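You operate a simulated robot arm through the tools that you are given. There is no shell and no other tool. Be economical: measure what you need, move in short steps, check, and stop when the job is done.

You are at the controls of a simulated robot arm. One attempt, no reset.

Task
Grease both nipples of the red frame's middle gap till old grease shows, then park the hose end.
Fine: stop pumping as soon as it shows; spill none.

The check looks at the end state, three seconds after you hand in, the way a careful person would. Anything else that was tipped, shoved, dropped, spilled or broken makes it a failure.

Robot
A 7-joint arm with a two-finger gripper on a trunk, on a base that drives. Base frame: it is fixed to the floor where the robot stands at the start and does not move with it; the origin is under the middle of the robot, x ahead of it, y to its left, z up. Readings come in cm, degrees, newtons and seconds.
With the tool pointing down near the work surface it reaches from about 10 to 66 cm from the robot's upright axis, wherever it stands. Its first joint turns from -143.0 to 143.0 degrees. Places, roughly: grease pump [50, -20, 100]; last left nipple [70, -120, 130]; last right nipple [70, -190, 130]; middle left nipple [70, 100, 130]; middle right nipple [70, 30, 130]; pocket of the grease pump [50, -20, 110]. Payload 2.45 kg.
Tool frame: the origin (TCP) lies between the finger pads and is the grasp point; the fingertips stand 2.6 cm ahead of it; z points along the fingers, y is the line along which they close. Largest opening 9.6 cm; the body of the gripper starts 6.9 cm behind the TCP.
Orientation is told as [roll, pitch, yaw] about the base's x, y, z axes, in that order, counted from this pose: with the fingers straight down and closing along the base's y, the tool's x points along the base's -x, its y along +y and its z along -z.

Tools
- The arm moves only by the tool play_rows. Its argument "targets" is a list of rows, each an object (a shift or turn left out is 0, a gripper value left out holds the last) with "xyz": the shift along the tool's x, y, z in cm, a list of three; "angular": the turn, a rotation vector about the tool's x, y, z in rad, a list of three; "gripper": the opening, from 0 (shut) to 1 (fully open). In form: [{"xyz": [tx, ty, tz], "angular": [wx, wy, wz], "gripper": gripper}, ...]. A call has 1 to 10 rows; each row is the pose to reach, as a shift and turn from the pose commanded when the call began, along the tool's axes at that moment. A row lasts 0.2 s, in which the tool goes at most 5 cm and 8.6 degrees; a call with a longer step from one row to the next is refused whole, and so is a gripper value outside its range. A pose out of reach is approached as far as the arm can. The call stops where the force on the tool passes 50 N (or 10 N more than at its start, if that is more) or the arm is blocked; 0.2 s more then pass. Each finger halts on what it meets, pressing with about 24 N; the grip force reading is that of the motor and also rises with nothing between the fingers. The clock runs only during rows and for 0.2 s after the last one: add rows that repeat a pose to give the fingers time. It gives the time, the measured TCP pose, the force on the tool (base axes), the opening and the grip force at its end, in the units of the frame above (readings bear some noise), with the torque about the TCP (base axes, N m) and any sound that the robot's microphone picked up.
- Cameras (640 x 400 px; columns grow to the right, rows downward): "scene" is now at [4, 20.02, 154.98]; the picture's right is [0.23, -0.97, 0.00], its down [-0.54, -0.13, -0.83] and it looks along [0.81, 0.19, -0.56] (base axes); focal length 220 px, centre (320, 200). "wrist" rides on the gripper at [8.2, 0.3, -9.8] in the tool frame; the picture's right is [-0.04, 1.00, 0.00], its down [-0.73, -0.03, -0.68] and it looks along [-0.68, -0.03, 0.73] (tool axes); focal length 256 px, centre (320, 200). There is no depth. A picture from a camera that has moved, and an enlarged one, comes with that camera's place and axes in the base frame and with its lens. The place of the scene camera against the robot may be out by one fixed shift of up to 1.2 cm in any direction.
- capture(camera): a new picture of that camera. No time passes.
- raise_lower(by): slides the trunk up (or, below 0, down) by that many cm; the arm and the scene camera ride with it, the base frame stays. It gives what a move gives, with no picture.
- roll_base(legs): drives the robot by 1 to 6 legs, each [ahead, turn to the left] in cm and degrees, along the robot's own axes; the way and the turn of a leg run together, so that a leg with both is an arc; at most 150 cm and 180 degrees a leg. The arm and the cameras ride along, it lands a little off, and it stops where it bumps. It gives what a move gives.
- head_to(pan, tilt): turns the head with the scene camera to pan (to the left, within 155 degrees either way) and tilt (down, from -29 to 69), counted from straight ahead of the robot. It gives what a move gives.
- enlarge(camera, box): a new picture of the part [left, top, right, bottom] of that camera's present view, enlarged. No time passes.
- sign_off(): hands the job in; it is judged then, once.

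Work in short steps. Places have to be worked out from the pictures, the camera data and where the tool is seen: move nearer, look again, correct. Check each grasp and each placing, and mend what went wrong. You have 120 turns and 90 pictures in all, those below and enlarged ones among them. Open the gripper and draw the arm clear of the work before you hand the job in, unless the task says otherwise; then end with one line.

The tools are called after "Request:" by a JSON object that holds its "op" and its "data". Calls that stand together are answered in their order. play_rows: Moves the arm, as the interface text tells. Its arguments: {"type":"object","properties":{"targets":{"type":"array","items":{"type":"object","properties":{"xyz":{"type":"array","items":{"type":"number"}},"angular":{"type":"array","items":{"type":"number"}},"gripper":{"type":"number"}}}}},"required":["targets"]} The other tools are called the same way: raise_lower (by) slides the trunk up or down; roll_base (legs) drives the base; head_to (pan, tilt) turns the head that bears the scene camera; capture (camera) takes a picture; enlarge (camera, box) takes an enlarged picture of a part of a camera's view; sign_off () hands the job in.

At the start:

```text
clock: 0.0
ee_pos: [53.3, 26.29, 100.02]
orientation: [0.1, 0.0, 0.0]
wrist_force: [0.2, 0.2, 0.6]
torque: [0.0, -0.01, 0.01]
gripper_width: 9.6
gripper_force: 0.1
trunk travel left (down, up): [-57.5, 6.5]
robot x, y, heading: [0.12, 0.23, 0.1]
head pan, tilt: [13.0, 33.9]
```

scene: 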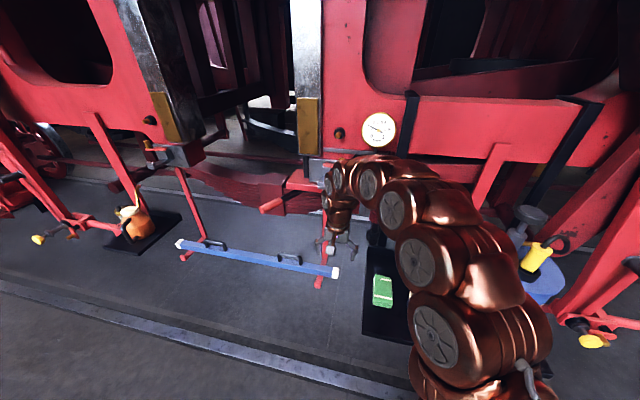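
wrist: 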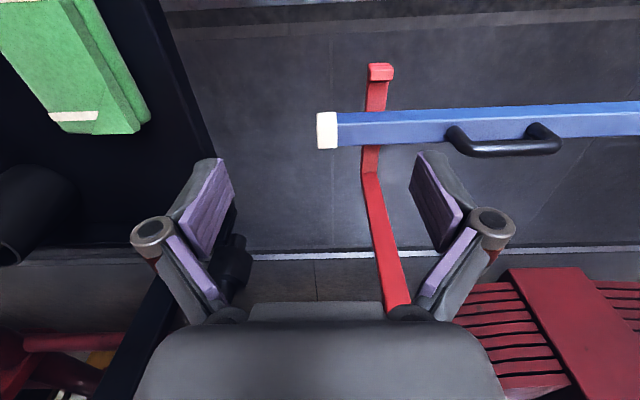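

The start views show the red frame, a gauge, and possibly the pump with a yellow hose end to the right. I'll look closer at those parts.

Request:
{"op": "enlarge", "data": {"camera": "scene", "box": [480, 180, 640, 360]}}

Request:
{"op": "enlarge", "data": {"camera": "scene", "box": [100, 80, 420, 280]}}

Request:
{"op": "head_to", "data": {"pan": -35, "tilt": 34}}

```text
2.22 times, centred on (560, 270) of scene
camera zoom: at [4.0, 20.02, 154.98], right [0.23, -0.97, 0.0], down [-0.54, -0.13, -0.83], along [0.81, 0.19, -0.56], focal length 488 px, centre (-213, 44)
```

zoom: 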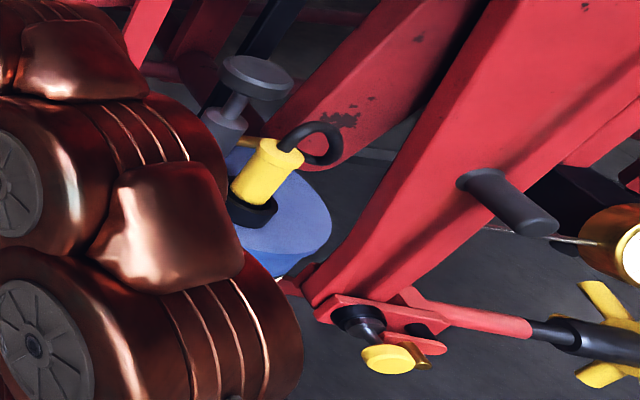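

```text
2.00 times, centred on (260, 180) of scene
camera zoom: at [4.0, 20.02, 154.98], right [0.23, -0.97, 0.0], down [-0.54, -0.13, -0.83], along [0.81, 0.19, -0.56], focal length 440 px, centre (440, 240)
```

zoom: 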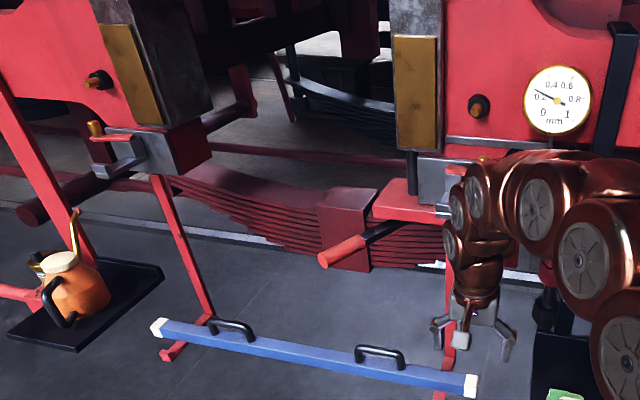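

```text
clock: 1.2
ee_pos: [53.19, 26.31, 99.98]
orientation: [-0.1, 0.1, 0.0]
wrist_force: [-0.4, 0.2, 0.9]
torque: [0.0, 0.0, -0.01]
gripper_width: 9.59
gripper_force: 0.0
trunk travel left (down, up): [-57.5, 6.5]
robot x, y, heading: [0.38, -0.07, 0.0]
head pan, tilt: [-35.0, 34.0]
```

The two nipples show as dark studs with orange tips on the frame face, near y=99 and y=29.5, z≈134. Now I'll look at the pump.

Request:
{"op": "capture", "data": {"camera": "scene"}}

```text
85 pictures are left
camera scene: at [2.62, 12.95, 154.97], right [-0.57, -0.82, 0.0], down [-0.46, 0.32, -0.83], along [0.68, -0.48, -0.56], focal length 220 px, centre (320, 200)
```

scene: 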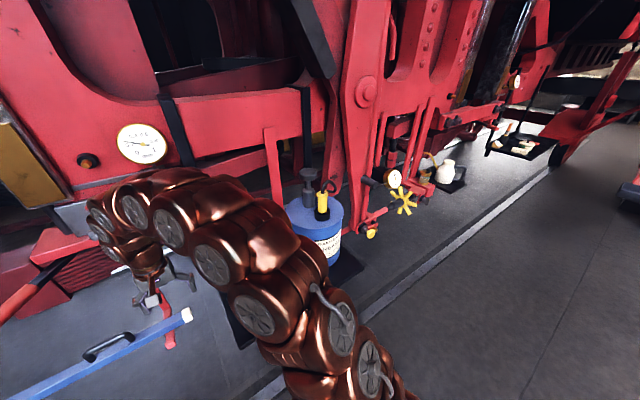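

Request:
{"op": "enlarge", "data": {"camera": "scene", "box": [260, 140, 420, 290]}}

Request:
{"op": "enlarge", "data": {"camera": "scene", "box": [40, 100, 200, 200]}}

```text
2.67 times, centred on (340, 215) of scene
camera zoom: at [2.62, 12.95, 154.97], right [-0.57, -0.82, 0.0], down [-0.46, 0.32, -0.83], along [0.68, -0.48, -0.56], focal length 586 px, centre (267, 160)
```

zoom: 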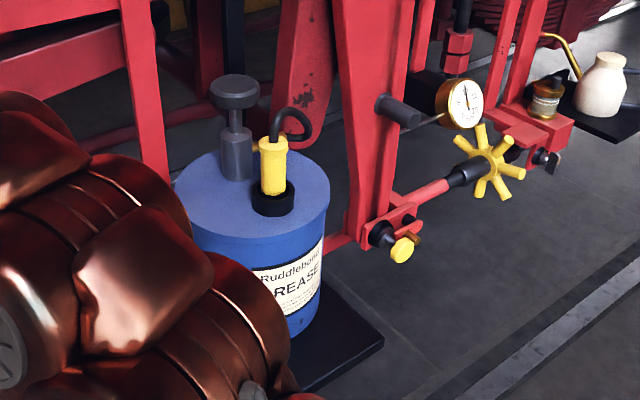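

```text
4.00 times, centred on (120, 150) of scene
camera zoom: at [2.62, 12.95, 154.97], right [-0.57, -0.82, 0.0], down [-0.46, 0.32, -0.83], along [0.68, -0.48, -0.56], focal length 879 px, centre (1120, 400)
```

zoom: 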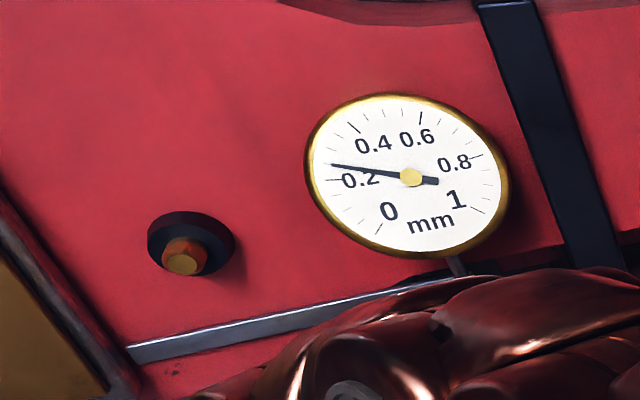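

The pump is a blue drum with a grey plunger and a yellow hose end standing in a black pocket near [50,-21,115]. I'll lift the arm and pull it back, so I can bring the wrist camera over the pump.

Request:
{"op": "play_rows", "data": {"targets": [{"xyz": [3, 0, -3]}, {"xyz": [6, 0, -6.5]}, {"xyz": [9, 0, -10]}, {"xyz": [11, 0, -14]}, {"xyz": [13, 0, -18]}, {"xyz": [14, 0, -22.5]}, {"xyz": [15, 0, -27]}, {"xyz": [15, 0, -31]}]}}

Request:
{"op": "play_rows", "data": {"targets": [{"xyz": [0, -5, 0]}, {"xyz": [0, -10, 0]}, {"xyz": [0, -15, 0]}, {"xyz": [0, -20, 0]}, {"xyz": [0, -25, 0]}, {"xyz": [0, -29, 0]}, {"xyz": [0, -33, 0]}, {"xyz": [0, -37, 0]}, {"xyz": [0, -40, 0]}, {"xyz": [0, -40, 0]}]}}

Request:
{"op": "capture", "data": {"camera": "wrist"}}

Request:
{"op": "capture", "data": {"camera": "scene"}}

```text
clock: 3.0
ee_pos: [38.45, 26.5, 128.13]
orientation: [0.1, 0.1, -0.2]
wrist_force: [-0.6, -0.1, 1.2]
torque: [0.03, -0.01, 0.03]
gripper_width: 9.61
gripper_force: 0.0
out of reach, approached as far as the arm can: row 8
trunk travel left (down, up): [-57.5, 6.5]
robot x, y, heading: [0.01, -0.2, -0.1]
head pan, tilt: [-35.0, 34.0]
```

```text
clock: 5.2
ee_pos: [37.94, -13.76, 127.79]
orientation: [-0.1, 0.0, -0.1]
wrist_force: [-0.3, -0.2, 0.5]
torque: [0.0, 0.01, 0.0]
gripper_width: 9.58
gripper_force: 0.0
trunk travel left (down, up): [-57.5, 6.5]
robot x, y, heading: [0.17, 0.27, -0.2]
head pan, tilt: [-35.0, 34.0]
```

```text
82 pictures are left
camera wrist: at [29.66, -13.38, 137.61], right [0.04, 1.0, 0.0], down [0.73, -0.03, 0.68], along [0.68, -0.03, -0.73], focal length 256 px, centre (320, 200)
```

wrist: 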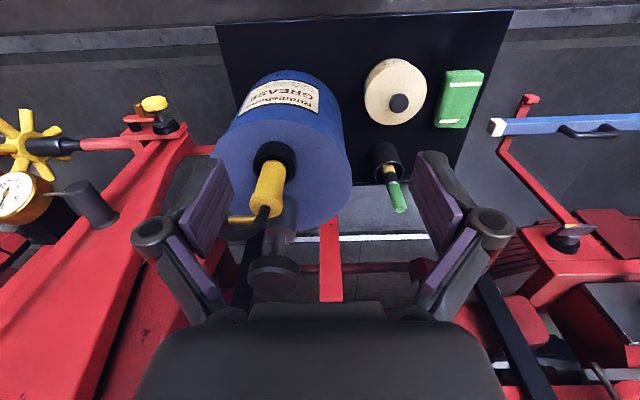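

```text
81 pictures are left
camera scene: at [2.62, 12.91, 154.97], right [-0.57, -0.82, 0.0], down [-0.46, 0.32, -0.83], along [0.68, -0.48, -0.56], focal length 220 px, centre (320, 200)
```

scene: 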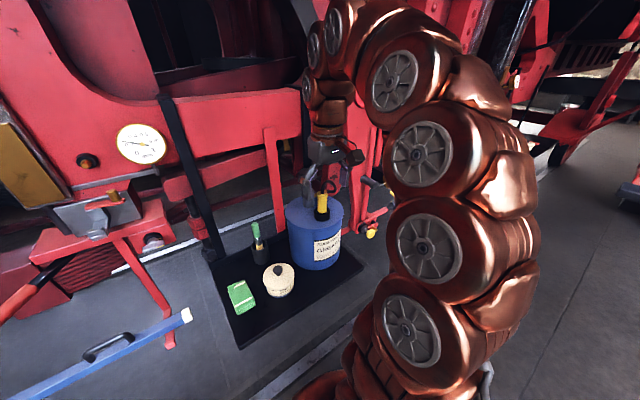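

I place the pocket near [49.3,-20.8,110.5], the hose end's top at z≈118.5, and the plunger knob near [56.4,-20.2,122.5]. I'll zoom in on how the hose leaves the hose end.

Request:
{"op": "enlarge", "data": {"camera": "wrist", "box": [200, 120, 340, 300]}}

Request:
{"op": "enlarge", "data": {"camera": "scene", "box": [280, 160, 380, 230]}}

```text
2.22 times, centred on (270, 210) of wrist
camera zoom: at [29.66, -13.38, 137.61], right [0.04, 1.0, 0.0], down [0.73, -0.03, 0.68], along [0.68, -0.03, -0.73], focal length 569 px, centre (431, 178)
```

zoom: 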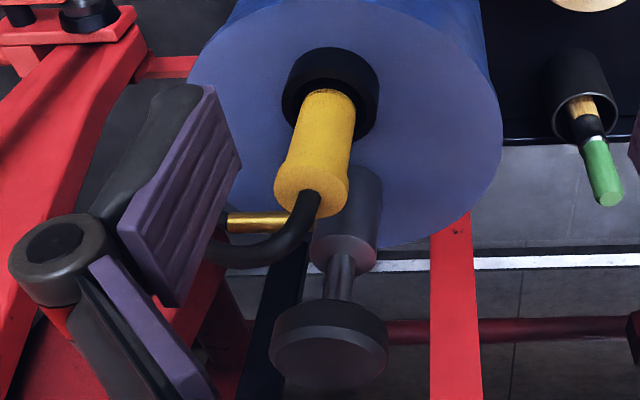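

```text
5.71 times, centred on (330, 195) of scene
camera zoom: at [2.62, 12.91, 154.97], right [-0.57, -0.82, 0.0], down [-0.46, 0.32, -0.83], along [0.68, -0.48, -0.56], focal length 1256 px, centre (263, 229)
```

zoom: 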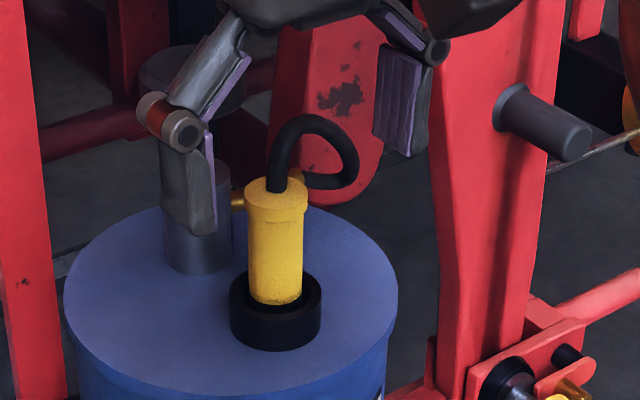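

The hose arches about 4 cm above the hose end towards -y. I'll turn the gripper by -45° yaw so the hose can leave between the fingers, and go above the hose end at the present height.

Request:
{"op": "play_rows", "data": {"targets": [{"xyz": [-2, -1, 0], "angular": [0, 0, 0.13], "gripper": 0.65}, {"xyz": [-4, -2, 0], "angular": [0, 0, 0.26]}, {"xyz": [-6, -3.5, 0], "angular": [0, 0, 0.39]}, {"xyz": [-8, -5, 0], "angular": [0, 0, 0.52]}, {"xyz": [-10, -6, 0], "angular": [0, 0, 0.65]}, {"xyz": [-11.3, -7, 0], "angular": [0, 0, 0.785]}, {"xyz": [-11.3, -7, 0], "angular": [0, 0, 0.785]}]}}

Request:
{"op": "capture", "data": {"camera": "wrist"}}

Request:
{"op": "enlarge", "data": {"camera": "scene", "box": [240, 110, 400, 270]}}

```text
clock: 6.8
ee_pos: [49.06, -20.45, 126.15]
orientation: [-0.1, -0.1, -45.1]
wrist_force: [-0.9, -0.6, -0.2]
torque: [0.0, 0.02, -0.01]
gripper_width: 6.24
gripper_force: 0.0
out of reach, approached as far as the arm can: row 4, 5, 6, 7
trunk travel left (down, up): [-57.5, 6.5]
robot x, y, heading: [-0.09, 0.03, -0.1]
head pan, tilt: [-35.0, 34.0]
```

```text
78 pictures are left
camera wrist: at [43.33, -14.34, 135.94], right [0.74, 0.68, 0.0], down [0.5, -0.54, 0.68], along [0.46, -0.5, -0.73], focal length 256 px, centre (320, 200)
```

wrist: 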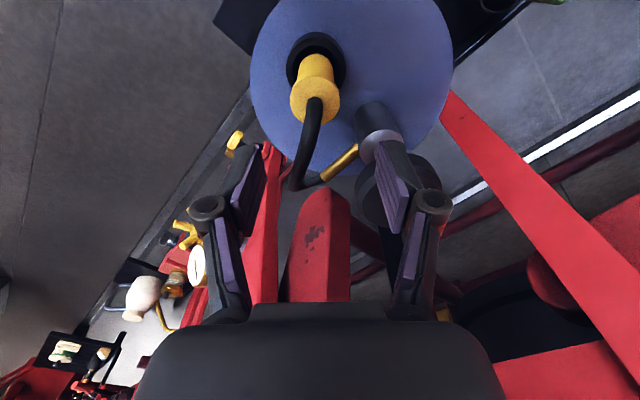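

```text
2.50 times, centred on (320, 190) of scene
camera zoom: at [2.61, 12.93, 154.97], right [-0.57, -0.82, 0.0], down [-0.46, 0.32, -0.83], along [0.68, -0.48, -0.56], focal length 549 px, centre (320, 225)
```

zoom: 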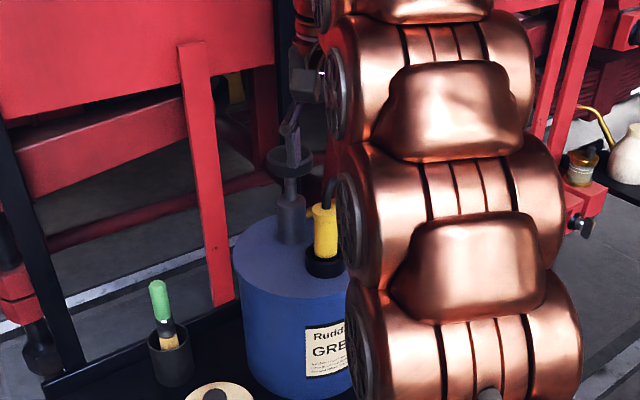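

Triangulating from the two wrist views puts the hose end at about [47.8,-19.8] with its top at z=118.6. I'll correct sideways and descend part of the way.

Request:
{"op": "play_rows", "data": {"targets": [{"xyz": [1.35, -0.43, 0]}, {"xyz": [1.35, -0.43, 1.5]}, {"xyz": [1.35, -0.43, 3]}, {"xyz": [1.35, -0.43, 3]}]}}

Request:
{"op": "capture", "data": {"camera": "wrist"}}

```text
clock: 7.8
ee_pos: [47.8, -19.86, 123.18]
orientation: [0.1, 0.0, -44.9]
wrist_force: [-0.5, -0.3, 0.6]
torque: [0.01, -0.03, -0.03]
gripper_width: 6.26
gripper_force: 0.0
trunk travel left (down, up): [-57.5, 6.5]
robot x, y, heading: [-0.38, 0.2, 0.1]
head pan, tilt: [-35.0, 34.0]
```

```text
76 pictures are left
camera wrist: at [42.13, -13.75, 132.97], right [0.73, 0.68, 0.0], down [0.5, -0.54, 0.68], along [0.46, -0.5, -0.73], focal length 256 px, centre (320, 200)
```

wrist: 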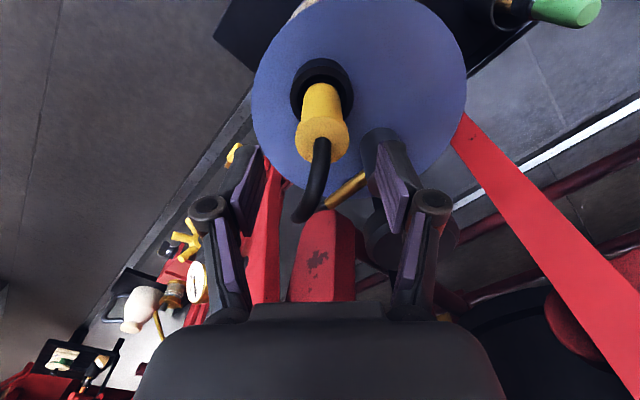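

The hose end now lies on the tool axis (expected pixel (320,140), seen at (321,137)). I'll descend the remaining 6 cm.

Request:
{"op": "play_rows", "data": {"targets": [{"xyz": [0, 0, 1.5]}, {"xyz": [0, 0, 3]}, {"xyz": [0, 0, 4.5]}, {"xyz": [0, 0, 6.2]}, {"xyz": [0, 0, 6.2]}]}}

Request:
{"op": "capture", "data": {"camera": "wrist"}}

```text
clock: 9.0
ee_pos: [47.81, -19.91, 116.87]
orientation: [-0.1, 0.0, -45.0]
wrist_force: [0.0, 0.7, -0.1]
torque: [0.02, 0.01, 0.02]
gripper_width: 6.24
gripper_force: 0.1
trunk travel left (down, up): [-57.5, 6.5]
robot x, y, heading: [-0.11, -0.31, -0.1]
head pan, tilt: [-35.0, 34.0]
```

```text
75 pictures are left
camera wrist: at [42.12, -13.88, 126.66], right [0.74, 0.68, 0.0], down [0.5, -0.54, 0.68], along [0.46, -0.5, -0.73], focal length 256 px, centre (320, 200)
```

wrist: 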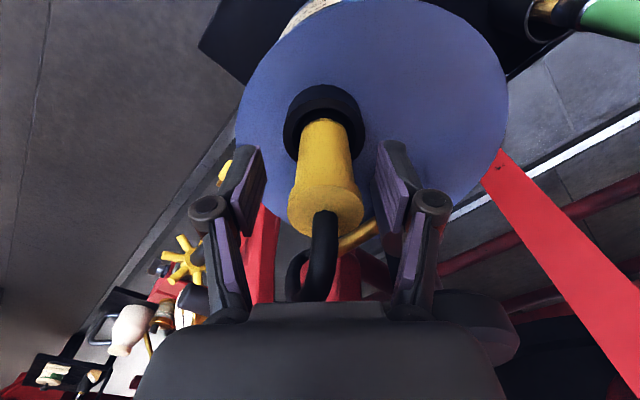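

The fingers straddle the hose end and the hose exits between them. I'll close the gripper.

Request:
{"op": "play_rows", "data": {"targets": [{"gripper": 0.4}, {"gripper": 0.2}, {"gripper": 0.1}, {"gripper": 0.1}, {"gripper": 0.1}]}}

Request:
{"op": "capture", "data": {"camera": "wrist"}}

```text
clock: 10.2
ee_pos: [47.81, -19.9, 116.9]
orientation: [-0.1, 0.0, -45.0]
wrist_force: [0.4, 0.6, 0.1]
torque: [0.0, -0.06, -0.01]
gripper_width: 3.11
gripper_force: 24.0
trunk travel left (down, up): [-57.5, 6.5]
robot x, y, heading: [-0.05, -0.37, 0.3]
head pan, tilt: [-35.0, 34.0]
```

```text
74 pictures are left
camera wrist: at [42.13, -13.87, 126.68], right [0.74, 0.68, 0.0], down [0.5, -0.54, 0.68], along [0.46, -0.5, -0.73], focal length 256 px, centre (320, 200)
```

wrist: 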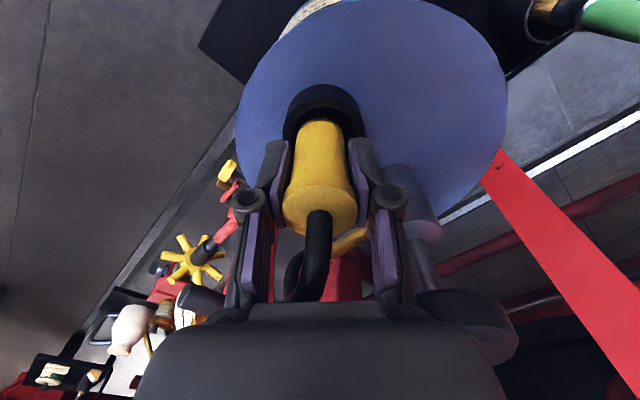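

It is gripped at 3.1 cm. I'll lift it straight out of the pocket and watch the force.

Request:
{"op": "play_rows", "data": {"targets": [{"xyz": [0, 0, -1]}, {"xyz": [0, 0, -2.5]}, {"xyz": [0, 0, -4]}, {"xyz": [0, 0, -6]}, {"xyz": [0, 0, -8]}, {"xyz": [0, 0, -8]}]}}

Request:
{"op": "raise_lower", "data": {"by": 6.4}}

Request:
{"op": "capture", "data": {"camera": "wrist"}}

Request:
{"op": "capture", "data": {"camera": "scene"}}

```text
clock: 11.6
ee_pos: [47.77, -19.98, 124.74]
orientation: [-0.1, 0.0, -45.0]
wrist_force: [-1.3, -0.2, -1.6]
torque: [0.0, -0.04, -0.03]
gripper_width: 3.12
gripper_force: 23.7
trunk travel left (down, up): [-57.5, 6.5]
robot x, y, heading: [-0.35, 0.31, -0.1]
head pan, tilt: [-35.0, 34.0]
```

```text
clock: 12.6
ee_pos: [47.76, -19.98, 131.17]
orientation: [0.0, 0.0, -45.0]
wrist_force: [0.1, -0.5, -2.1]
torque: [-0.01, -0.03, 0.0]
gripper_width: 3.11
gripper_force: 24.0
trunk travel left (down, up): [-63.9, 0.1]
robot x, y, heading: [0.25, -0.17, -0.2]
head pan, tilt: [-35.0, 34.0]
```

```text
73 pictures are left
camera wrist: at [42.17, -13.9, 141.01], right [0.73, 0.68, 0.0], down [0.5, -0.54, 0.68], along [0.46, -0.5, -0.73], focal length 256 px, centre (320, 200)
```

wrist: 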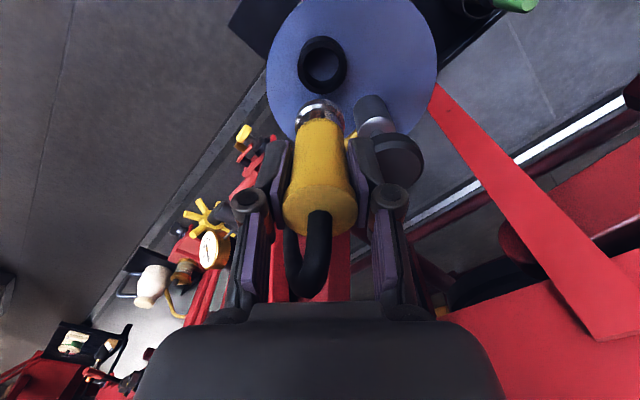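

```text
72 pictures are left
camera scene: at [2.63, 12.91, 161.37], right [-0.57, -0.82, 0.0], down [-0.46, 0.32, -0.83], along [0.68, -0.48, -0.56], focal length 220 px, centre (320, 200)
```

scene: 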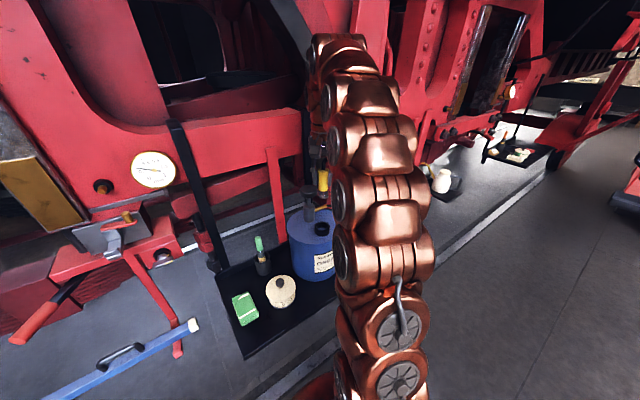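

The hose end with its chrome mouth is free of the pocket, and the mouth is about 9.5–10 cm ahead of the TCP. I'll move it clear of the plunger, then start turning the tool to point at +x.

Request:
{"op": "play_rows", "data": {"targets": [{"xyz": [4.5, 2, 0]}, {"xyz": [9, 3, 0]}, {"xyz": [13, 3.5, 0], "angular": [-0.1, -0.1, 0]}, {"xyz": [15, 3.5, 0], "angular": [-0.2, -0.2, 0]}, {"xyz": [17, 3.5, 0], "angular": [-0.3, -0.3, 0]}, {"xyz": [18, 3.5, 0], "angular": [-0.4, -0.4, 0]}, {"xyz": [18, 3.5, 0], "angular": [-0.5, -0.5, 0]}, {"xyz": [18, 3.5, 0], "angular": [-0.6, -0.6, 0]}, {"xyz": [18, 3.5, 0], "angular": [-0.7, -0.7, 0]}, {"xyz": [18, 3.5, 0], "angular": [-0.7, -0.7, 0]}]}}

Request:
{"op": "capture", "data": {"camera": "scene"}}

```text
clock: 14.8
ee_pos: [37.44, -4.67, 131.13]
orientation: [47.2, -36.3, -61.3]
wrist_force: [0.0, 0.0, -2.0]
torque: [0.02, -0.01, -0.02]
gripper_width: 3.12
gripper_force: 24.0
trunk travel left (down, up): [-63.9, 0.1]
robot x, y, heading: [0.26, 0.07, 0.1]
head pan, tilt: [-35.0, 34.0]
```

```text
71 pictures are left
camera scene: at [2.61, 12.94, 161.37], right [-0.57, -0.82, 0.0], down [-0.46, 0.32, -0.83], along [0.68, -0.48, -0.56], focal length 220 px, centre (320, 200)
```

scene: 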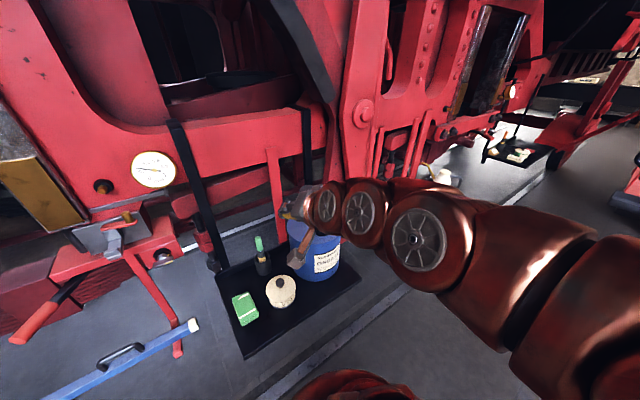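

The tool now points forward and slightly down, as planned. I'll finish turning it level and carry it over to about y=29.5 well short of the frame.

Request:
{"op": "play_rows", "data": {"targets": [{"xyz": [2.5, 3.1, 0], "angular": [-0.05, -0.05, 0]}, {"xyz": [5.2, 6.5, 0], "angular": [-0.1, -0.1, 0]}, {"xyz": [8, 9.9, 0], "angular": [-0.15, -0.15, 0]}, {"xyz": [10.7, 13.3, 0], "angular": [-0.2, -0.2, 0]}, {"xyz": [13.4, 16.6, 0], "angular": [-0.25, -0.25, 0]}, {"xyz": [16.1, 20, 0], "angular": [-0.3, -0.3, 0]}, {"xyz": [18.8, 23.3, 0], "angular": [-0.35, -0.35, 0]}, {"xyz": [21.5, 26.6, 0], "angular": [-0.405, -0.405, 0]}, {"xyz": [21.5, 26.6, 0], "angular": [-0.405, -0.405, 0]}]}}

Request:
{"op": "head_to", "data": {"pan": 13, "tilt": 30}}

Request:
{"op": "capture", "data": {"camera": "wrist"}}

Request:
{"op": "capture", "data": {"camera": "scene"}}

```text
clock: 16.2
ee_pos: [43.3, 8.41, 123.63]
orientation: [53.0, -30.0, -84.9]
wrist_force: [0.2, -0.2, -1.4]
torque: [0.04, 0.04, 0.01]
gripper_width: 3.11
gripper_force: 24.0
out of reach, approached as far as the arm can: row 1, 2, 3, 4, 5, 6
trunk travel left (down, up): [-63.9, 0.1]
robot x, y, heading: [0.5, -0.19, -0.2]
head pan, tilt: [-35.0, 34.0]
stopped in row 7: the arm was blocked; the commanded pose is now the measured one
```

```text
clock: 17.4
ee_pos: [43.45, 8.68, 123.95]
orientation: [53.3, -30.0, -84.8]
wrist_force: [0.1, 0.7, -2.0]
torque: [0.01, 0.02, -0.01]
gripper_width: 3.12
gripper_force: 24.2
trunk travel left (down, up): [-63.9, 0.1]
robot x, y, heading: [0.18, -0.15, -0.2]
head pan, tilt: [13.0, 30.0]
```

```text
70 pictures are left
camera wrist: at [34.68, 18.24, 125.13], right [0.56, 0.42, 0.71], down [-0.52, -0.49, 0.7], along [0.64, -0.76, -0.06], focal length 256 px, centre (320, 200)
```

wrist: 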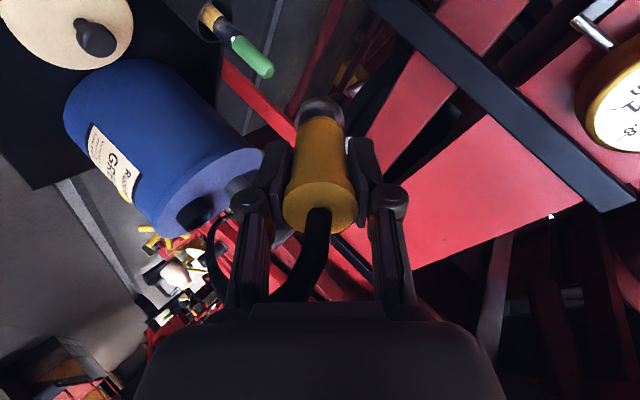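

```text
69 pictures are left
camera scene: at [4.18, 20.05, 161.99], right [0.22, -0.97, 0.0], down [-0.49, -0.11, -0.87], along [0.84, 0.19, -0.5], focal length 220 px, centre (320, 200)
```

scene: 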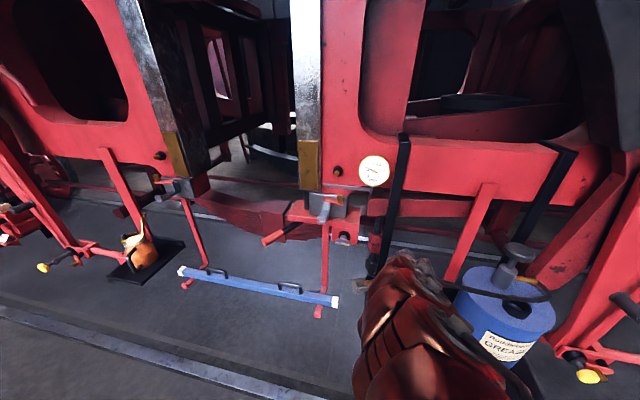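

The arm was blocked partway, probably by a wrist limit in this rolled and retracted pose. I'll undo the 45° roll about the tool axis so the wrist comes back to its natural range.

Request:
{"op": "play_rows", "data": {"targets": [{"angular": [0, 0, -0.13]}, {"angular": [0, 0, -0.26]}, {"angular": [0, 0, -0.39]}, {"angular": [0, 0, -0.52]}, {"angular": [0, 0, -0.65]}, {"angular": [0, 0, -0.785]}, {"angular": [0, 0, -0.9]}, {"angular": [0, 0, -0.9]}]}}

```text
clock: 19.2
ee_pos: [43.37, 8.91, 124.21]
orientation: [4.2, -59.2, -20.1]
wrist_force: [-0.2, -0.4, -2.0]
torque: [0.02, 0.06, 0.0]
gripper_width: 3.12
gripper_force: 24.0
trunk travel left (down, up): [-63.9, 0.1]
robot x, y, heading: [-0.16, 0.01, -0.1]
head pan, tilt: [13.0, 30.0]
```

The orientation is now close to the natural forward one. I'll take out the yaw and move towards [45, 29.5, 134].

Request:
{"op": "play_rows", "data": {"targets": [{"xyz": [-1, 3.3, -1.6], "angular": [-0.05, 0, -0.03]}, {"xyz": [-2, 6.6, -3.2], "angular": [-0.1, 0, -0.06]}, {"xyz": [-3, 10, -4.8], "angular": [-0.15, 0, -0.09]}, {"xyz": [-4, 13.3, -6.4], "angular": [-0.2, 0, -0.12]}, {"xyz": [-5, 16.6, -8], "angular": [-0.25, 0, -0.15]}, {"xyz": [-5.9, 19.9, -9.5], "angular": [-0.3, 0, -0.18]}, {"xyz": [-5.9, 19.9, -9.5], "angular": [-0.3, 0, -0.18]}]}}

```text
clock: 20.8
ee_pos: [43.55, 29.38, 134.8]
orientation: [6.5, -59.0, -1.5]
wrist_force: [-0.2, 0.5, -1.1]
torque: [-0.07, 0.01, 0.0]
gripper_width: 3.13
gripper_force: 23.2
trunk travel left (down, up): [-63.9, 0.1]
robot x, y, heading: [0.09, -0.2, 0.1]
head pan, tilt: [13.0, 30.0]
```

I'll pitch the tool level to point at +x.

Request:
{"op": "play_rows", "data": {"targets": [{"angular": [0.022, -0.135, -0.009]}, {"angular": [0.045, -0.27, -0.018]}, {"angular": [0.067, -0.405, -0.028]}, {"angular": [0.09, -0.54, -0.037]}, {"angular": [0.09, -0.54, -0.037]}]}}

Request:
{"op": "capture", "data": {"camera": "wrist"}}

Request:
{"op": "capture", "data": {"camera": "scene"}}

```text
clock: 21.3
ee_pos: [42.17, 31.8, 130.16]
orientation: [27.8, -51.8, -18.7]
wrist_force: [0.0, -0.6, -1.7]
torque: [0.01, 0.0, -0.01]
gripper_width: 3.12
gripper_force: 24.6
trunk travel left (down, up): [-63.9, 0.1]
robot x, y, heading: [0.19, -0.11, -0.0]
head pan, tilt: [13.0, 30.0]
stopped in row 2: the arm was blocked; the commanded pose is now the measured one
```

```text
68 pictures are left
camera wrist: at [29.26, 31.66, 129.12], right [-0.04, 0.95, 0.32], down [-0.12, -0.32, 0.94], along [0.99, 0.0, 0.12], focal length 256 px, centre (320, 200)
```

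wrist: 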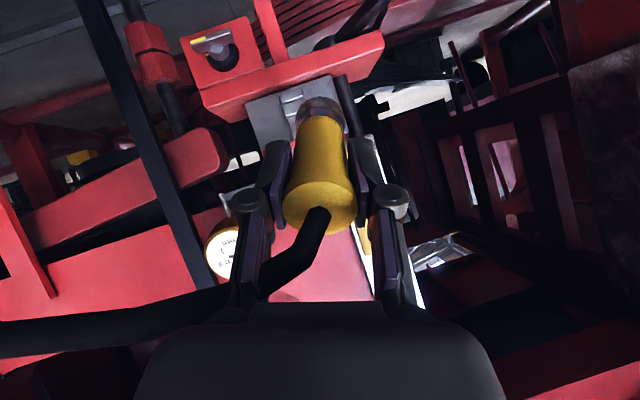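

```text
67 pictures are left
camera scene: at [4.18, 20.05, 161.99], right [0.23, -0.97, 0.0], down [-0.49, -0.11, -0.87], along [0.84, 0.19, -0.5], focal length 220 px, centre (320, 200)
```

scene: 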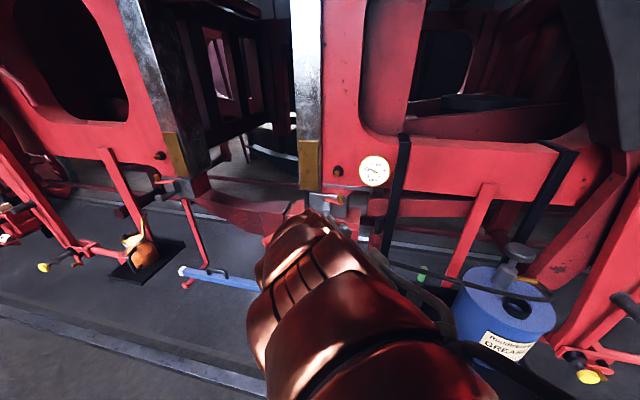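

The retracted pose seems to be what jams the arm. I'll extend forward and up first, without turning.

Request:
{"op": "play_rows", "data": {"targets": [{"xyz": [-3, -0.5, 0.2]}, {"xyz": [-6, -1, 0.5]}, {"xyz": [-8.8, -1.5, 0.8]}, {"xyz": [-8.8, -1.5, 0.8]}]}}

```text
clock: 22.3
ee_pos: [47.8, 28.67, 136.12]
orientation: [27.7, -52.0, -18.8]
wrist_force: [0.2, 0.3, -1.1]
torque: [0.03, 0.04, 0.02]
gripper_width: 3.16
gripper_force: 24.2
trunk travel left (down, up): [-63.9, 0.1]
robot x, y, heading: [0.11, -0.23, -0.1]
head pan, tilt: [13.0, 30.0]
```

That extended fine. Now I'll turn to level at this greater reach.

Request:
{"op": "play_rows", "data": {"targets": [{"angular": [0.012, -0.106, -0.04]}, {"angular": [0.023, -0.211, -0.08]}, {"angular": [0.035, -0.317, -0.12]}, {"angular": [0.046, -0.423, -0.16]}, {"angular": [0.058, -0.53, -0.2]}, {"angular": [0.069, -0.634, -0.24]}, {"angular": [0.069, -0.634, -0.24]}]}}

Request:
{"op": "capture", "data": {"camera": "wrist"}}

```text
clock: 23.3
ee_pos: [46.9, 30.57, 133.02]
orientation: [46.4, -52.2, -35.2]
wrist_force: [-0.2, 0.3, -0.5]
torque: [0.03, 0.05, 0.02]
gripper_width: 3.08
gripper_force: 24.0
trunk travel left (down, up): [-63.9, 0.1]
robot x, y, heading: [-0.28, 0.06, 0.0]
head pan, tilt: [13.0, 30.0]
stopped in row 4: the arm was blocked; the commanded pose is now the measured one
```

```text
66 pictures are left
camera wrist: at [34.12, 31.15, 130.9], right [-0.05, 0.88, 0.47], down [-0.22, -0.47, 0.85], along [0.97, -0.06, 0.21], focal length 256 px, centre (320, 200)
```

wrist: 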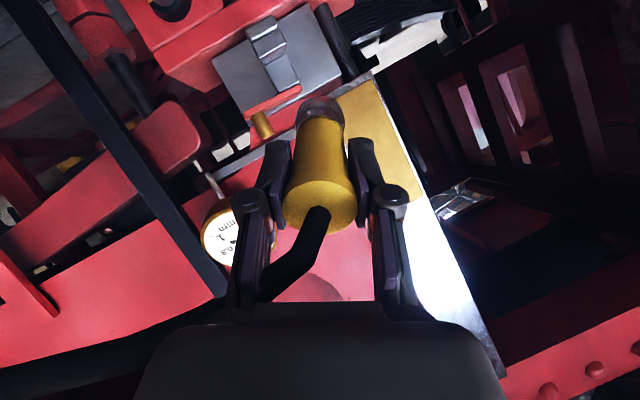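

It is blocked again, and the roll drifts the wrong way, so the wrist can't bend up enough with the trunk this high and the robot this close. I plan to back off and lower the trunk, so I'll check the space behind first.

Request:
{"op": "head_to", "data": {"pan": 150, "tilt": 35}}

Request:
{"op": "capture", "data": {"camera": "scene"}}

```text
clock: 25.4
ee_pos: [46.93, 30.73, 133.07]
orientation: [46.4, -52.4, -35.1]
wrist_force: [0.2, -0.2, -1.9]
torque: [0.02, 0.04, 0.02]
gripper_width: 3.12
gripper_force: 24.3
trunk travel left (down, up): [-63.9, 0.1]
robot x, y, heading: [0.11, 0.29, -0.1]
head pan, tilt: [150.0, 35.0]
```

```text
65 pictures are left
camera scene: at [-12.25, 22.44, 161.21], right [0.5, 0.87, 0.0], down [0.5, -0.29, -0.82], along [-0.71, 0.41, -0.57], focal length 220 px, centre (320, 200)
```

scene: 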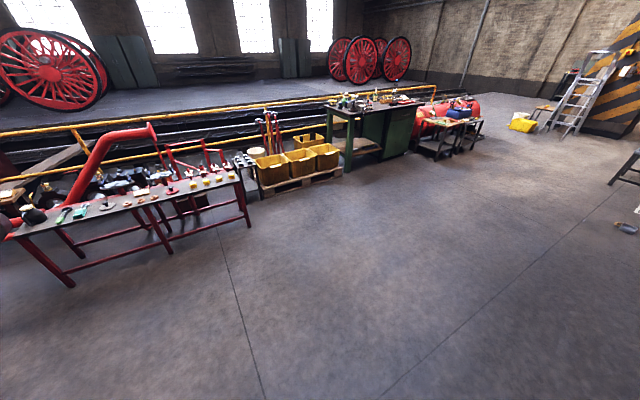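

There is open floor behind. I'll drive back 15 cm, lower the trunk 15 cm, and look ahead again.

Request:
{"op": "roll_base", "data": {"legs": [[-15, 0]]}}

Request:
{"op": "raise_lower", "data": {"by": -14}}

Request:
{"op": "head_to", "data": {"pan": 13, "tilt": 30}}

Request:
{"op": "capture", "data": {"camera": "scene"}}

```text
clock: 26.8
ee_pos: [32.13, 30.72, 133.03]
orientation: [46.3, -52.5, -35.3]
wrist_force: [-0.4, -0.3, -2.4]
torque: [0.01, 0.05, -0.02]
gripper_width: 3.14
gripper_force: 23.9
trunk travel left (down, up): [-63.9, 0.1]
robot x, y, heading: [-14.43, 0.35, -0.3]
head pan, tilt: [150.0, 35.0]
```

```text
clock: 28.5
ee_pos: [32.21, 30.7, 119.14]
orientation: [46.4, -52.3, -35.2]
wrist_force: [-0.6, 0.0, -2.1]
torque: [-0.04, 0.03, -0.04]
gripper_width: 3.13
gripper_force: 23.9
trunk travel left (down, up): [-49.9, 14.1]
robot x, y, heading: [-14.71, 0.17, -0.3]
head pan, tilt: [150.0, 35.0]
```

```text
clock: 30.7
ee_pos: [32.14, 30.56, 119.07]
orientation: [46.4, -52.3, -35.2]
wrist_force: [-0.3, -0.1, -2.2]
torque: [-0.03, 0.01, -0.02]
gripper_width: 3.12
gripper_force: 23.9
trunk travel left (down, up): [-49.9, 14.1]
robot x, y, heading: [-14.38, -0.03, 0.1]
head pan, tilt: [13.0, 30.0]
```

```text
64 pictures are left
camera scene: at [-10.53, 20.07, 147.99], right [0.22, -0.97, 0.0], down [-0.49, -0.11, -0.87], along [0.84, 0.19, -0.5], focal length 220 px, centre (320, 200)
```

scene: 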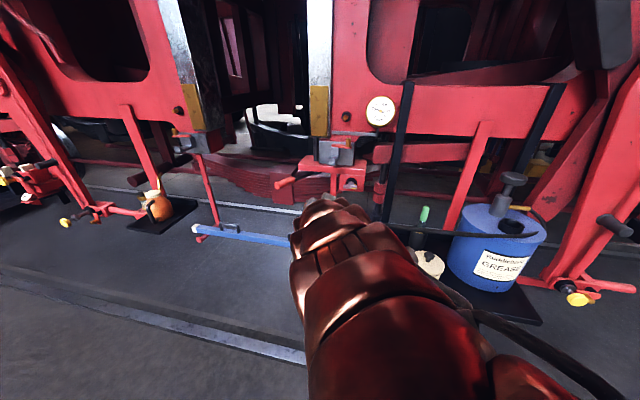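

A hose loop seems to run close to the arm on the right. I'll look down and to the right to see how it lies.

Request:
{"op": "head_to", "data": {"pan": -30, "tilt": 45}}

Request:
{"op": "capture", "data": {"camera": "scene"}}

Request:
{"op": "capture", "data": {"camera": "wrist"}}

```text
clock: 31.8
ee_pos: [32.13, 30.6, 119.24]
orientation: [46.3, -52.4, -35.2]
wrist_force: [0.3, 0.3, -1.3]
torque: [-0.03, 0.04, 0.02]
gripper_width: 3.13
gripper_force: 23.7
trunk travel left (down, up): [-49.9, 14.1]
robot x, y, heading: [-15.02, -0.1, -0.3]
head pan, tilt: [-30.0, 45.0]
```

```text
63 pictures are left
camera scene: at [-12.3, 13.97, 145.73], right [-0.5, -0.87, 0.0], down [-0.61, 0.35, -0.71], along [0.61, -0.35, -0.71], focal length 220 px, centre (320, 200)
```

scene: 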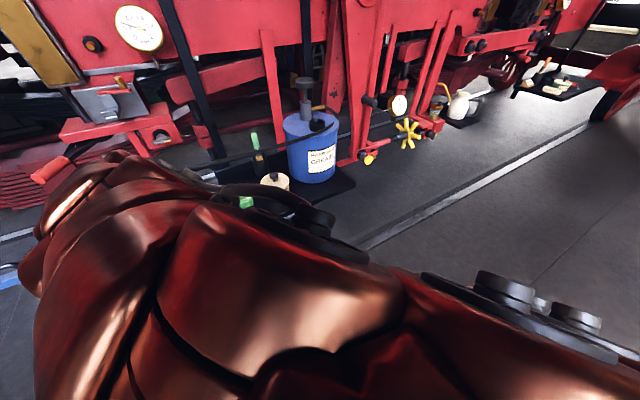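

```text
62 pictures are left
camera wrist: at [19.44, 31.13, 116.91], right [-0.05, 0.88, 0.47], down [-0.22, -0.47, 0.85], along [0.97, -0.06, 0.22], focal length 256 px, centre (320, 200)
```

wrist: 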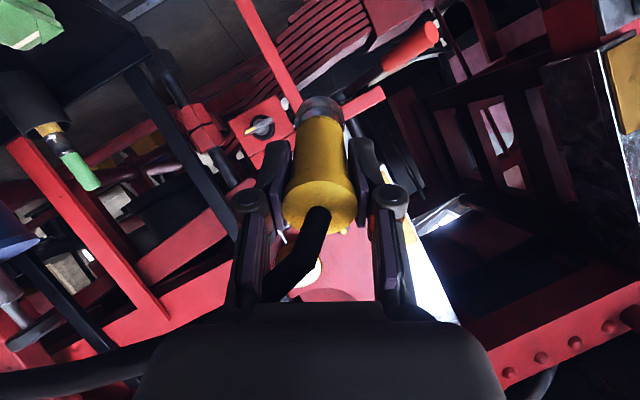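

The hose runs freely from the spout to the hose end. Now I'll extend up and forward by (10,-1,+15) before levelling.

Request:
{"op": "play_rows", "data": {"targets": [{"xyz": [-4, 1.2, 0.4]}, {"xyz": [-8, 2.4, 0.9]}, {"xyz": [-12, 3.5, 1.3]}, {"xyz": [-15, 4.4, 1.7]}, {"xyz": [-17.2, 5, 1.9]}, {"xyz": [-17.2, 5, 1.9]}]}}

```text
clock: 33.2
ee_pos: [41.78, 29.61, 134.14]
orientation: [46.3, -52.4, -35.2]
wrist_force: [0.6, 0.4, -1.8]
torque: [-0.02, 0.05, -0.03]
gripper_width: 3.13
gripper_force: 24.2
trunk travel left (down, up): [-49.9, 14.1]
robot x, y, heading: [-14.62, -0.02, -0.1]
head pan, tilt: [-30.0, 45.0]
```

Now I'll level the tool and take out part of the roll.

Request:
{"op": "play_rows", "data": {"targets": [{"angular": [0.012, -0.09, -0.07]}, {"angular": [0.024, -0.18, -0.14]}, {"angular": [0.037, -0.27, -0.21]}, {"angular": [0.049, -0.36, -0.28]}, {"angular": [0.061, -0.45, -0.35]}, {"angular": [0.073, -0.532, -0.4]}, {"angular": [0.073, -0.532, -0.4]}]}}

Request:
{"op": "capture", "data": {"camera": "wrist"}}

```text
clock: 34.7
ee_pos: [43.13, 26.06, 136.77]
orientation: [88.6, -70.0, -81.9]
wrist_force: [1.2, -0.9, -1.2]
torque: [-0.02, 0.06, 0.04]
gripper_width: 3.11
gripper_force: 24.4
trunk travel left (down, up): [-49.9, 14.1]
robot x, y, heading: [-14.98, 0.2, 0.0]
head pan, tilt: [-30.0, 45.0]
stopped in row 7: the arm was blocked; the commanded pose is now the measured one
```

```text
61 pictures are left
camera wrist: at [32.82, 28.01, 129.33], right [-0.11, 0.92, 0.38], down [-0.64, -0.36, 0.68], along [0.76, -0.17, 0.62], focal length 256 px, centre (320, 200)
```

wrist: 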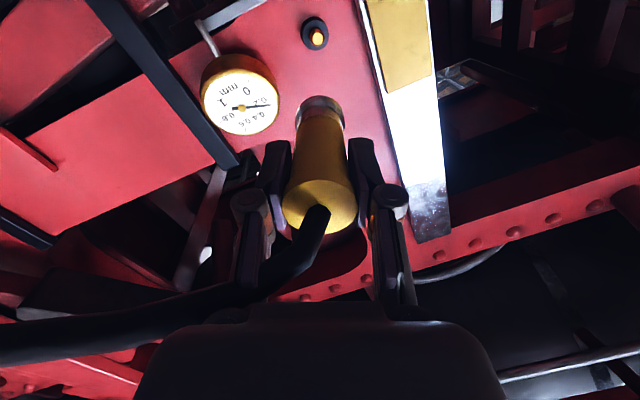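

The tool is nearly level and the nipple is visible. I estimate its tip near [68, 29.5, 135]. I'll align the tool with +x and with the nipple axis.

Request:
{"op": "play_rows", "data": {"targets": [{"xyz": [1, 0.7, 0.8]}, {"xyz": [2, 1.4, 1.6]}, {"xyz": [2.94, 2.15, 2.4]}, {"xyz": [2.94, 2.15, 2.4], "angular": [0.055, -0.027, 0]}, {"xyz": [2.94, 2.15, 2.4], "angular": [0.109, -0.055, 0]}, {"xyz": [2.94, 2.15, 2.4], "angular": [0.109, -0.055, 0]}]}}

Request:
{"op": "capture", "data": {"camera": "wrist"}}

```text
clock: 36.1
ee_pos: [44.91, 29.45, 135.02]
orientation: [92.4, -70.4, -92.2]
wrist_force: [0.9, 0.3, -1.4]
torque: [-0.01, 0.06, -0.03]
gripper_width: 3.16
gripper_force: 23.8
trunk travel left (down, up): [-49.9, 14.1]
robot x, y, heading: [-14.63, 0.03, -0.2]
head pan, tilt: [-30.0, 45.0]
```

```text
60 pictures are left
camera wrist: at [35.02, 32.6, 127.33], right [0.0, 0.93, 0.37], down [-0.69, -0.27, 0.67], along [0.72, -0.26, 0.64], focal length 256 px, centre (320, 200)
```

wrist: 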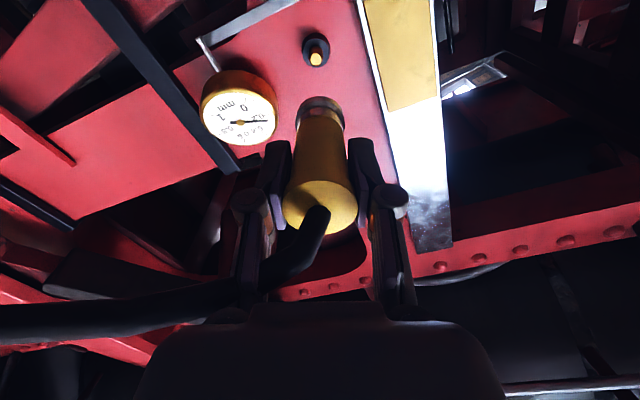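

The tool points exactly along +x. I'll advance 4 cm and then measure the nipple again with magnified views.

Request:
{"op": "enlarge", "data": {"camera": "wrist", "box": [270, 20, 370, 120]}}

Request:
{"op": "play_rows", "data": {"targets": [{"xyz": [0, 0, 2]}, {"xyz": [0, 0, 4]}, {"xyz": [0, 0, 4]}]}}

Request:
{"op": "enlarge", "data": {"camera": "wrist", "box": [270, 20, 370, 120]}}

```text
4.00 times, centred on (320, 70) of wrist
camera zoom: at [35.02, 32.6, 127.33], right [0.0, 0.93, 0.37], down [-0.69, -0.27, 0.67], along [0.72, -0.26, 0.64], focal length 1024 px, centre (320, 720)
```

zoom: 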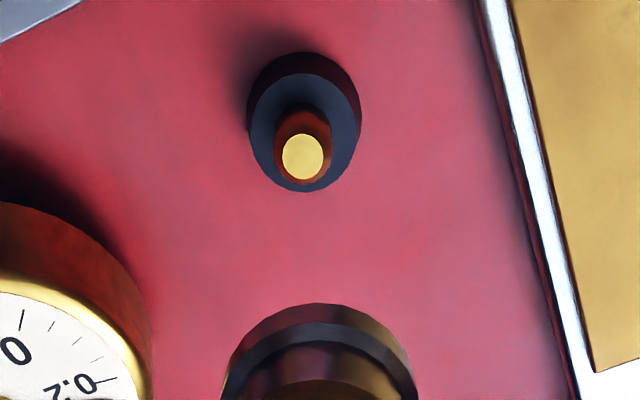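

```text
clock: 36.9
ee_pos: [48.87, 29.41, 135.1]
orientation: [92.5, -70.3, -92.4]
wrist_force: [0.3, -0.1, -2.0]
torque: [0.03, 0.06, 0.03]
gripper_width: 3.14
gripper_force: 23.8
trunk travel left (down, up): [-49.9, 14.1]
robot x, y, heading: [-14.74, 0.06, 0.2]
head pan, tilt: [-30.0, 45.0]
```

```text
4.00 times, centred on (320, 70) of wrist
camera zoom: at [38.99, 32.63, 127.37], right [0.0, 0.93, 0.37], down [-0.69, -0.27, 0.67], along [0.72, -0.26, 0.64], focal length 1024 px, centre (320, 720)
```

zoom: 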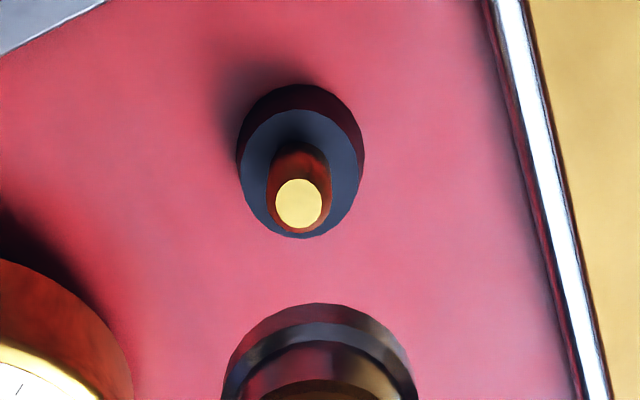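

Triangulating gives the nipple tip at about [65.05, 29.2, 134.25]; the mouth sits about 7.7 cm ahead of the TCP. I'll correct sideways, advance another 4 cm and re-measure.

Request:
{"op": "play_rows", "data": {"targets": [{"xyz": [0.6, -0.47, 0]}, {"xyz": [0.6, -0.47, 2]}, {"xyz": [0.6, -0.47, 4]}, {"xyz": [0.6, -0.47, 4]}]}}

Request:
{"op": "enlarge", "data": {"camera": "wrist", "box": [270, 40, 370, 140]}}

```text
clock: 37.9
ee_pos: [52.95, 29.33, 134.33]
orientation: [92.3, -70.3, -92.1]
wrist_force: [0.2, -0.8, -2.1]
torque: [-0.02, 0.03, 0.06]
gripper_width: 3.14
gripper_force: 23.4
trunk travel left (down, up): [-49.9, 14.1]
robot x, y, heading: [-14.92, -0.12, -0.2]
head pan, tilt: [-30.0, 45.0]
```

```text
4.00 times, centred on (320, 90) of wrist
camera zoom: at [43.1, 32.42, 126.61], right [0.0, 0.93, 0.37], down [-0.69, -0.27, 0.67], along [0.73, -0.26, 0.64], focal length 1024 px, centre (320, 640)
```

zoom: 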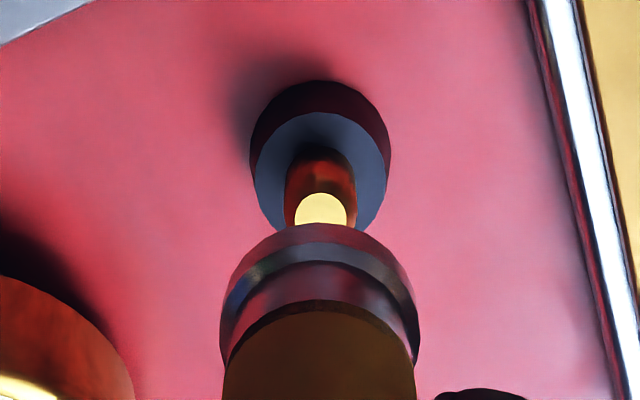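

The alignment holds: the tip is seen at (321,221) against an expected (321,217). I'll advance 4 cm in small steps to meet the nipple.

Request:
{"op": "play_rows", "data": {"targets": [{"xyz": [0, 0, 1]}, {"xyz": [0, 0, 2]}, {"xyz": [0, 0, 3]}, {"xyz": [0, 0, 3.5]}, {"xyz": [0, 0, 4]}, {"xyz": [0, 0, 4]}]}}

Request:
{"op": "capture", "data": {"camera": "wrist"}}

```text
clock: 39.3
ee_pos: [56.95, 29.19, 134.35]
orientation: [92.2, -70.3, -92.3]
wrist_force: [-0.6, 0.7, -1.0]
torque: [0.0, 0.04, 0.01]
gripper_width: 3.12
gripper_force: 24.3
trunk travel left (down, up): [-49.9, 14.1]
robot x, y, heading: [-14.49, 0.13, 0.0]
head pan, tilt: [-30.0, 45.0]
```

```text
56 pictures are left
camera wrist: at [47.09, 32.33, 126.69], right [0.0, 0.93, 0.37], down [-0.69, -0.27, 0.67], along [0.73, -0.26, 0.64], focal length 256 px, centre (320, 200)
```

wrist: 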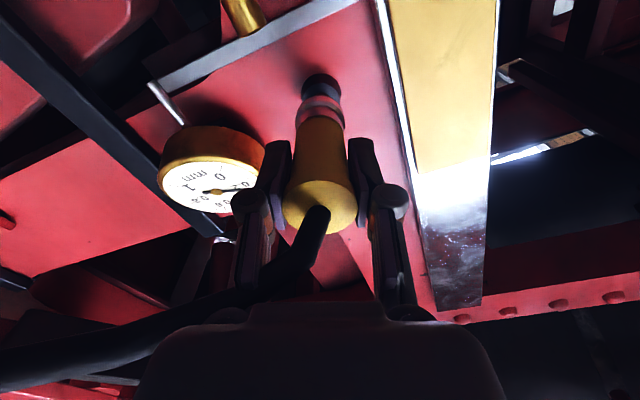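

There is no contact yet, and the mouth is right at the nipple tip. I'll press on in half-centimetre steps.

Request:
{"op": "play_rows", "data": {"targets": [{"xyz": [0, 0, 0.5]}, {"xyz": [0, 0, 1]}, {"xyz": [0, 0, 1.4]}, {"xyz": [0, 0, 1.8]}, {"xyz": [0, 0, 2.2]}, {"xyz": [0, 0, 2.2]}]}}

Request:
{"op": "enlarge", "data": {"camera": "wrist", "box": [270, 40, 370, 140]}}

```text
clock: 40.7
ee_pos: [58.97, 29.19, 134.6]
orientation: [92.5, -70.4, -92.5]
wrist_force: [-5.0, 0.8, -2.0]
torque: [0.02, 0.06, 0.04]
gripper_width: 3.13
gripper_force: 24.0
trunk travel left (down, up): [-49.9, 14.1]
robot x, y, heading: [-15.15, 0.17, -0.3]
head pan, tilt: [-30.0, 45.0]
```

```text
4.00 times, centred on (320, 90) of wrist
camera zoom: at [49.24, 32.29, 126.82], right [0.0, 0.93, 0.37], down [-0.69, -0.27, 0.67], along [0.72, -0.26, 0.64], focal length 1024 px, centre (320, 640)
```

zoom: 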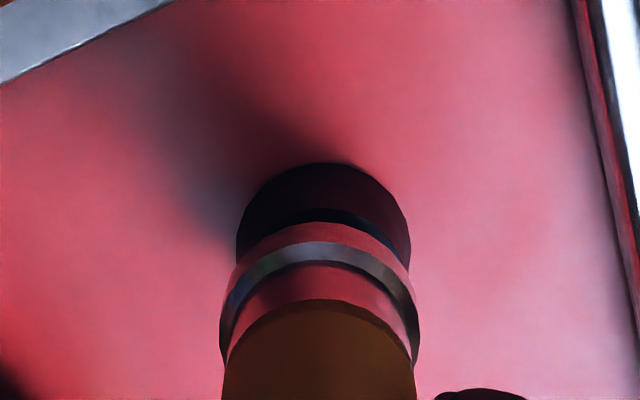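

A 5 N reaction shows the mouth is over the nipple. I'll push a bit more to seat or click it.

Request:
{"op": "play_rows", "data": {"targets": [{"xyz": [0, 0, 0.3]}, {"xyz": [0, 0, 0.6]}, {"xyz": [0, 0, 0.9]}, {"xyz": [0, 0, 0.9]}]}}

Request:
{"op": "enlarge", "data": {"camera": "wrist", "box": [270, 40, 370, 140]}}

```text
clock: 41.7
ee_pos: [60.05, 29.18, 134.55]
orientation: [92.5, -70.1, -92.4]
wrist_force: [-2.3, -0.4, -0.3]
torque: [0.0, -0.08, -0.04]
gripper_width: 3.09
gripper_force: 24.0
trunk travel left (down, up): [-49.9, 14.1]
robot x, y, heading: [-14.71, 0.04, -0.2]
head pan, tilt: [-30.0, 45.0]
```

```text
4.00 times, centred on (320, 90) of wrist
camera zoom: at [50.25, 32.28, 126.82], right [0.0, 0.93, 0.37], down [-0.69, -0.27, 0.67], along [0.72, -0.25, 0.64], focal length 1024 px, centre (320, 640)
```

zoom: 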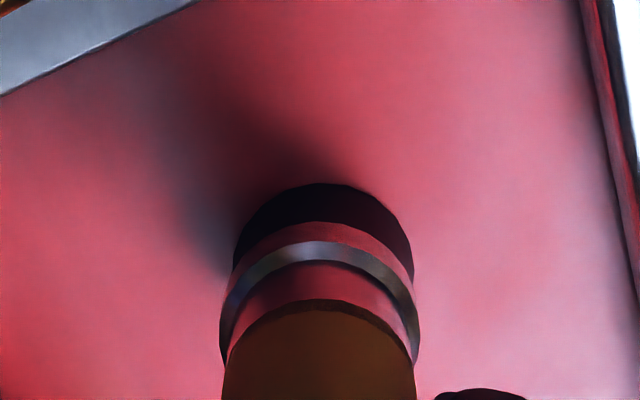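

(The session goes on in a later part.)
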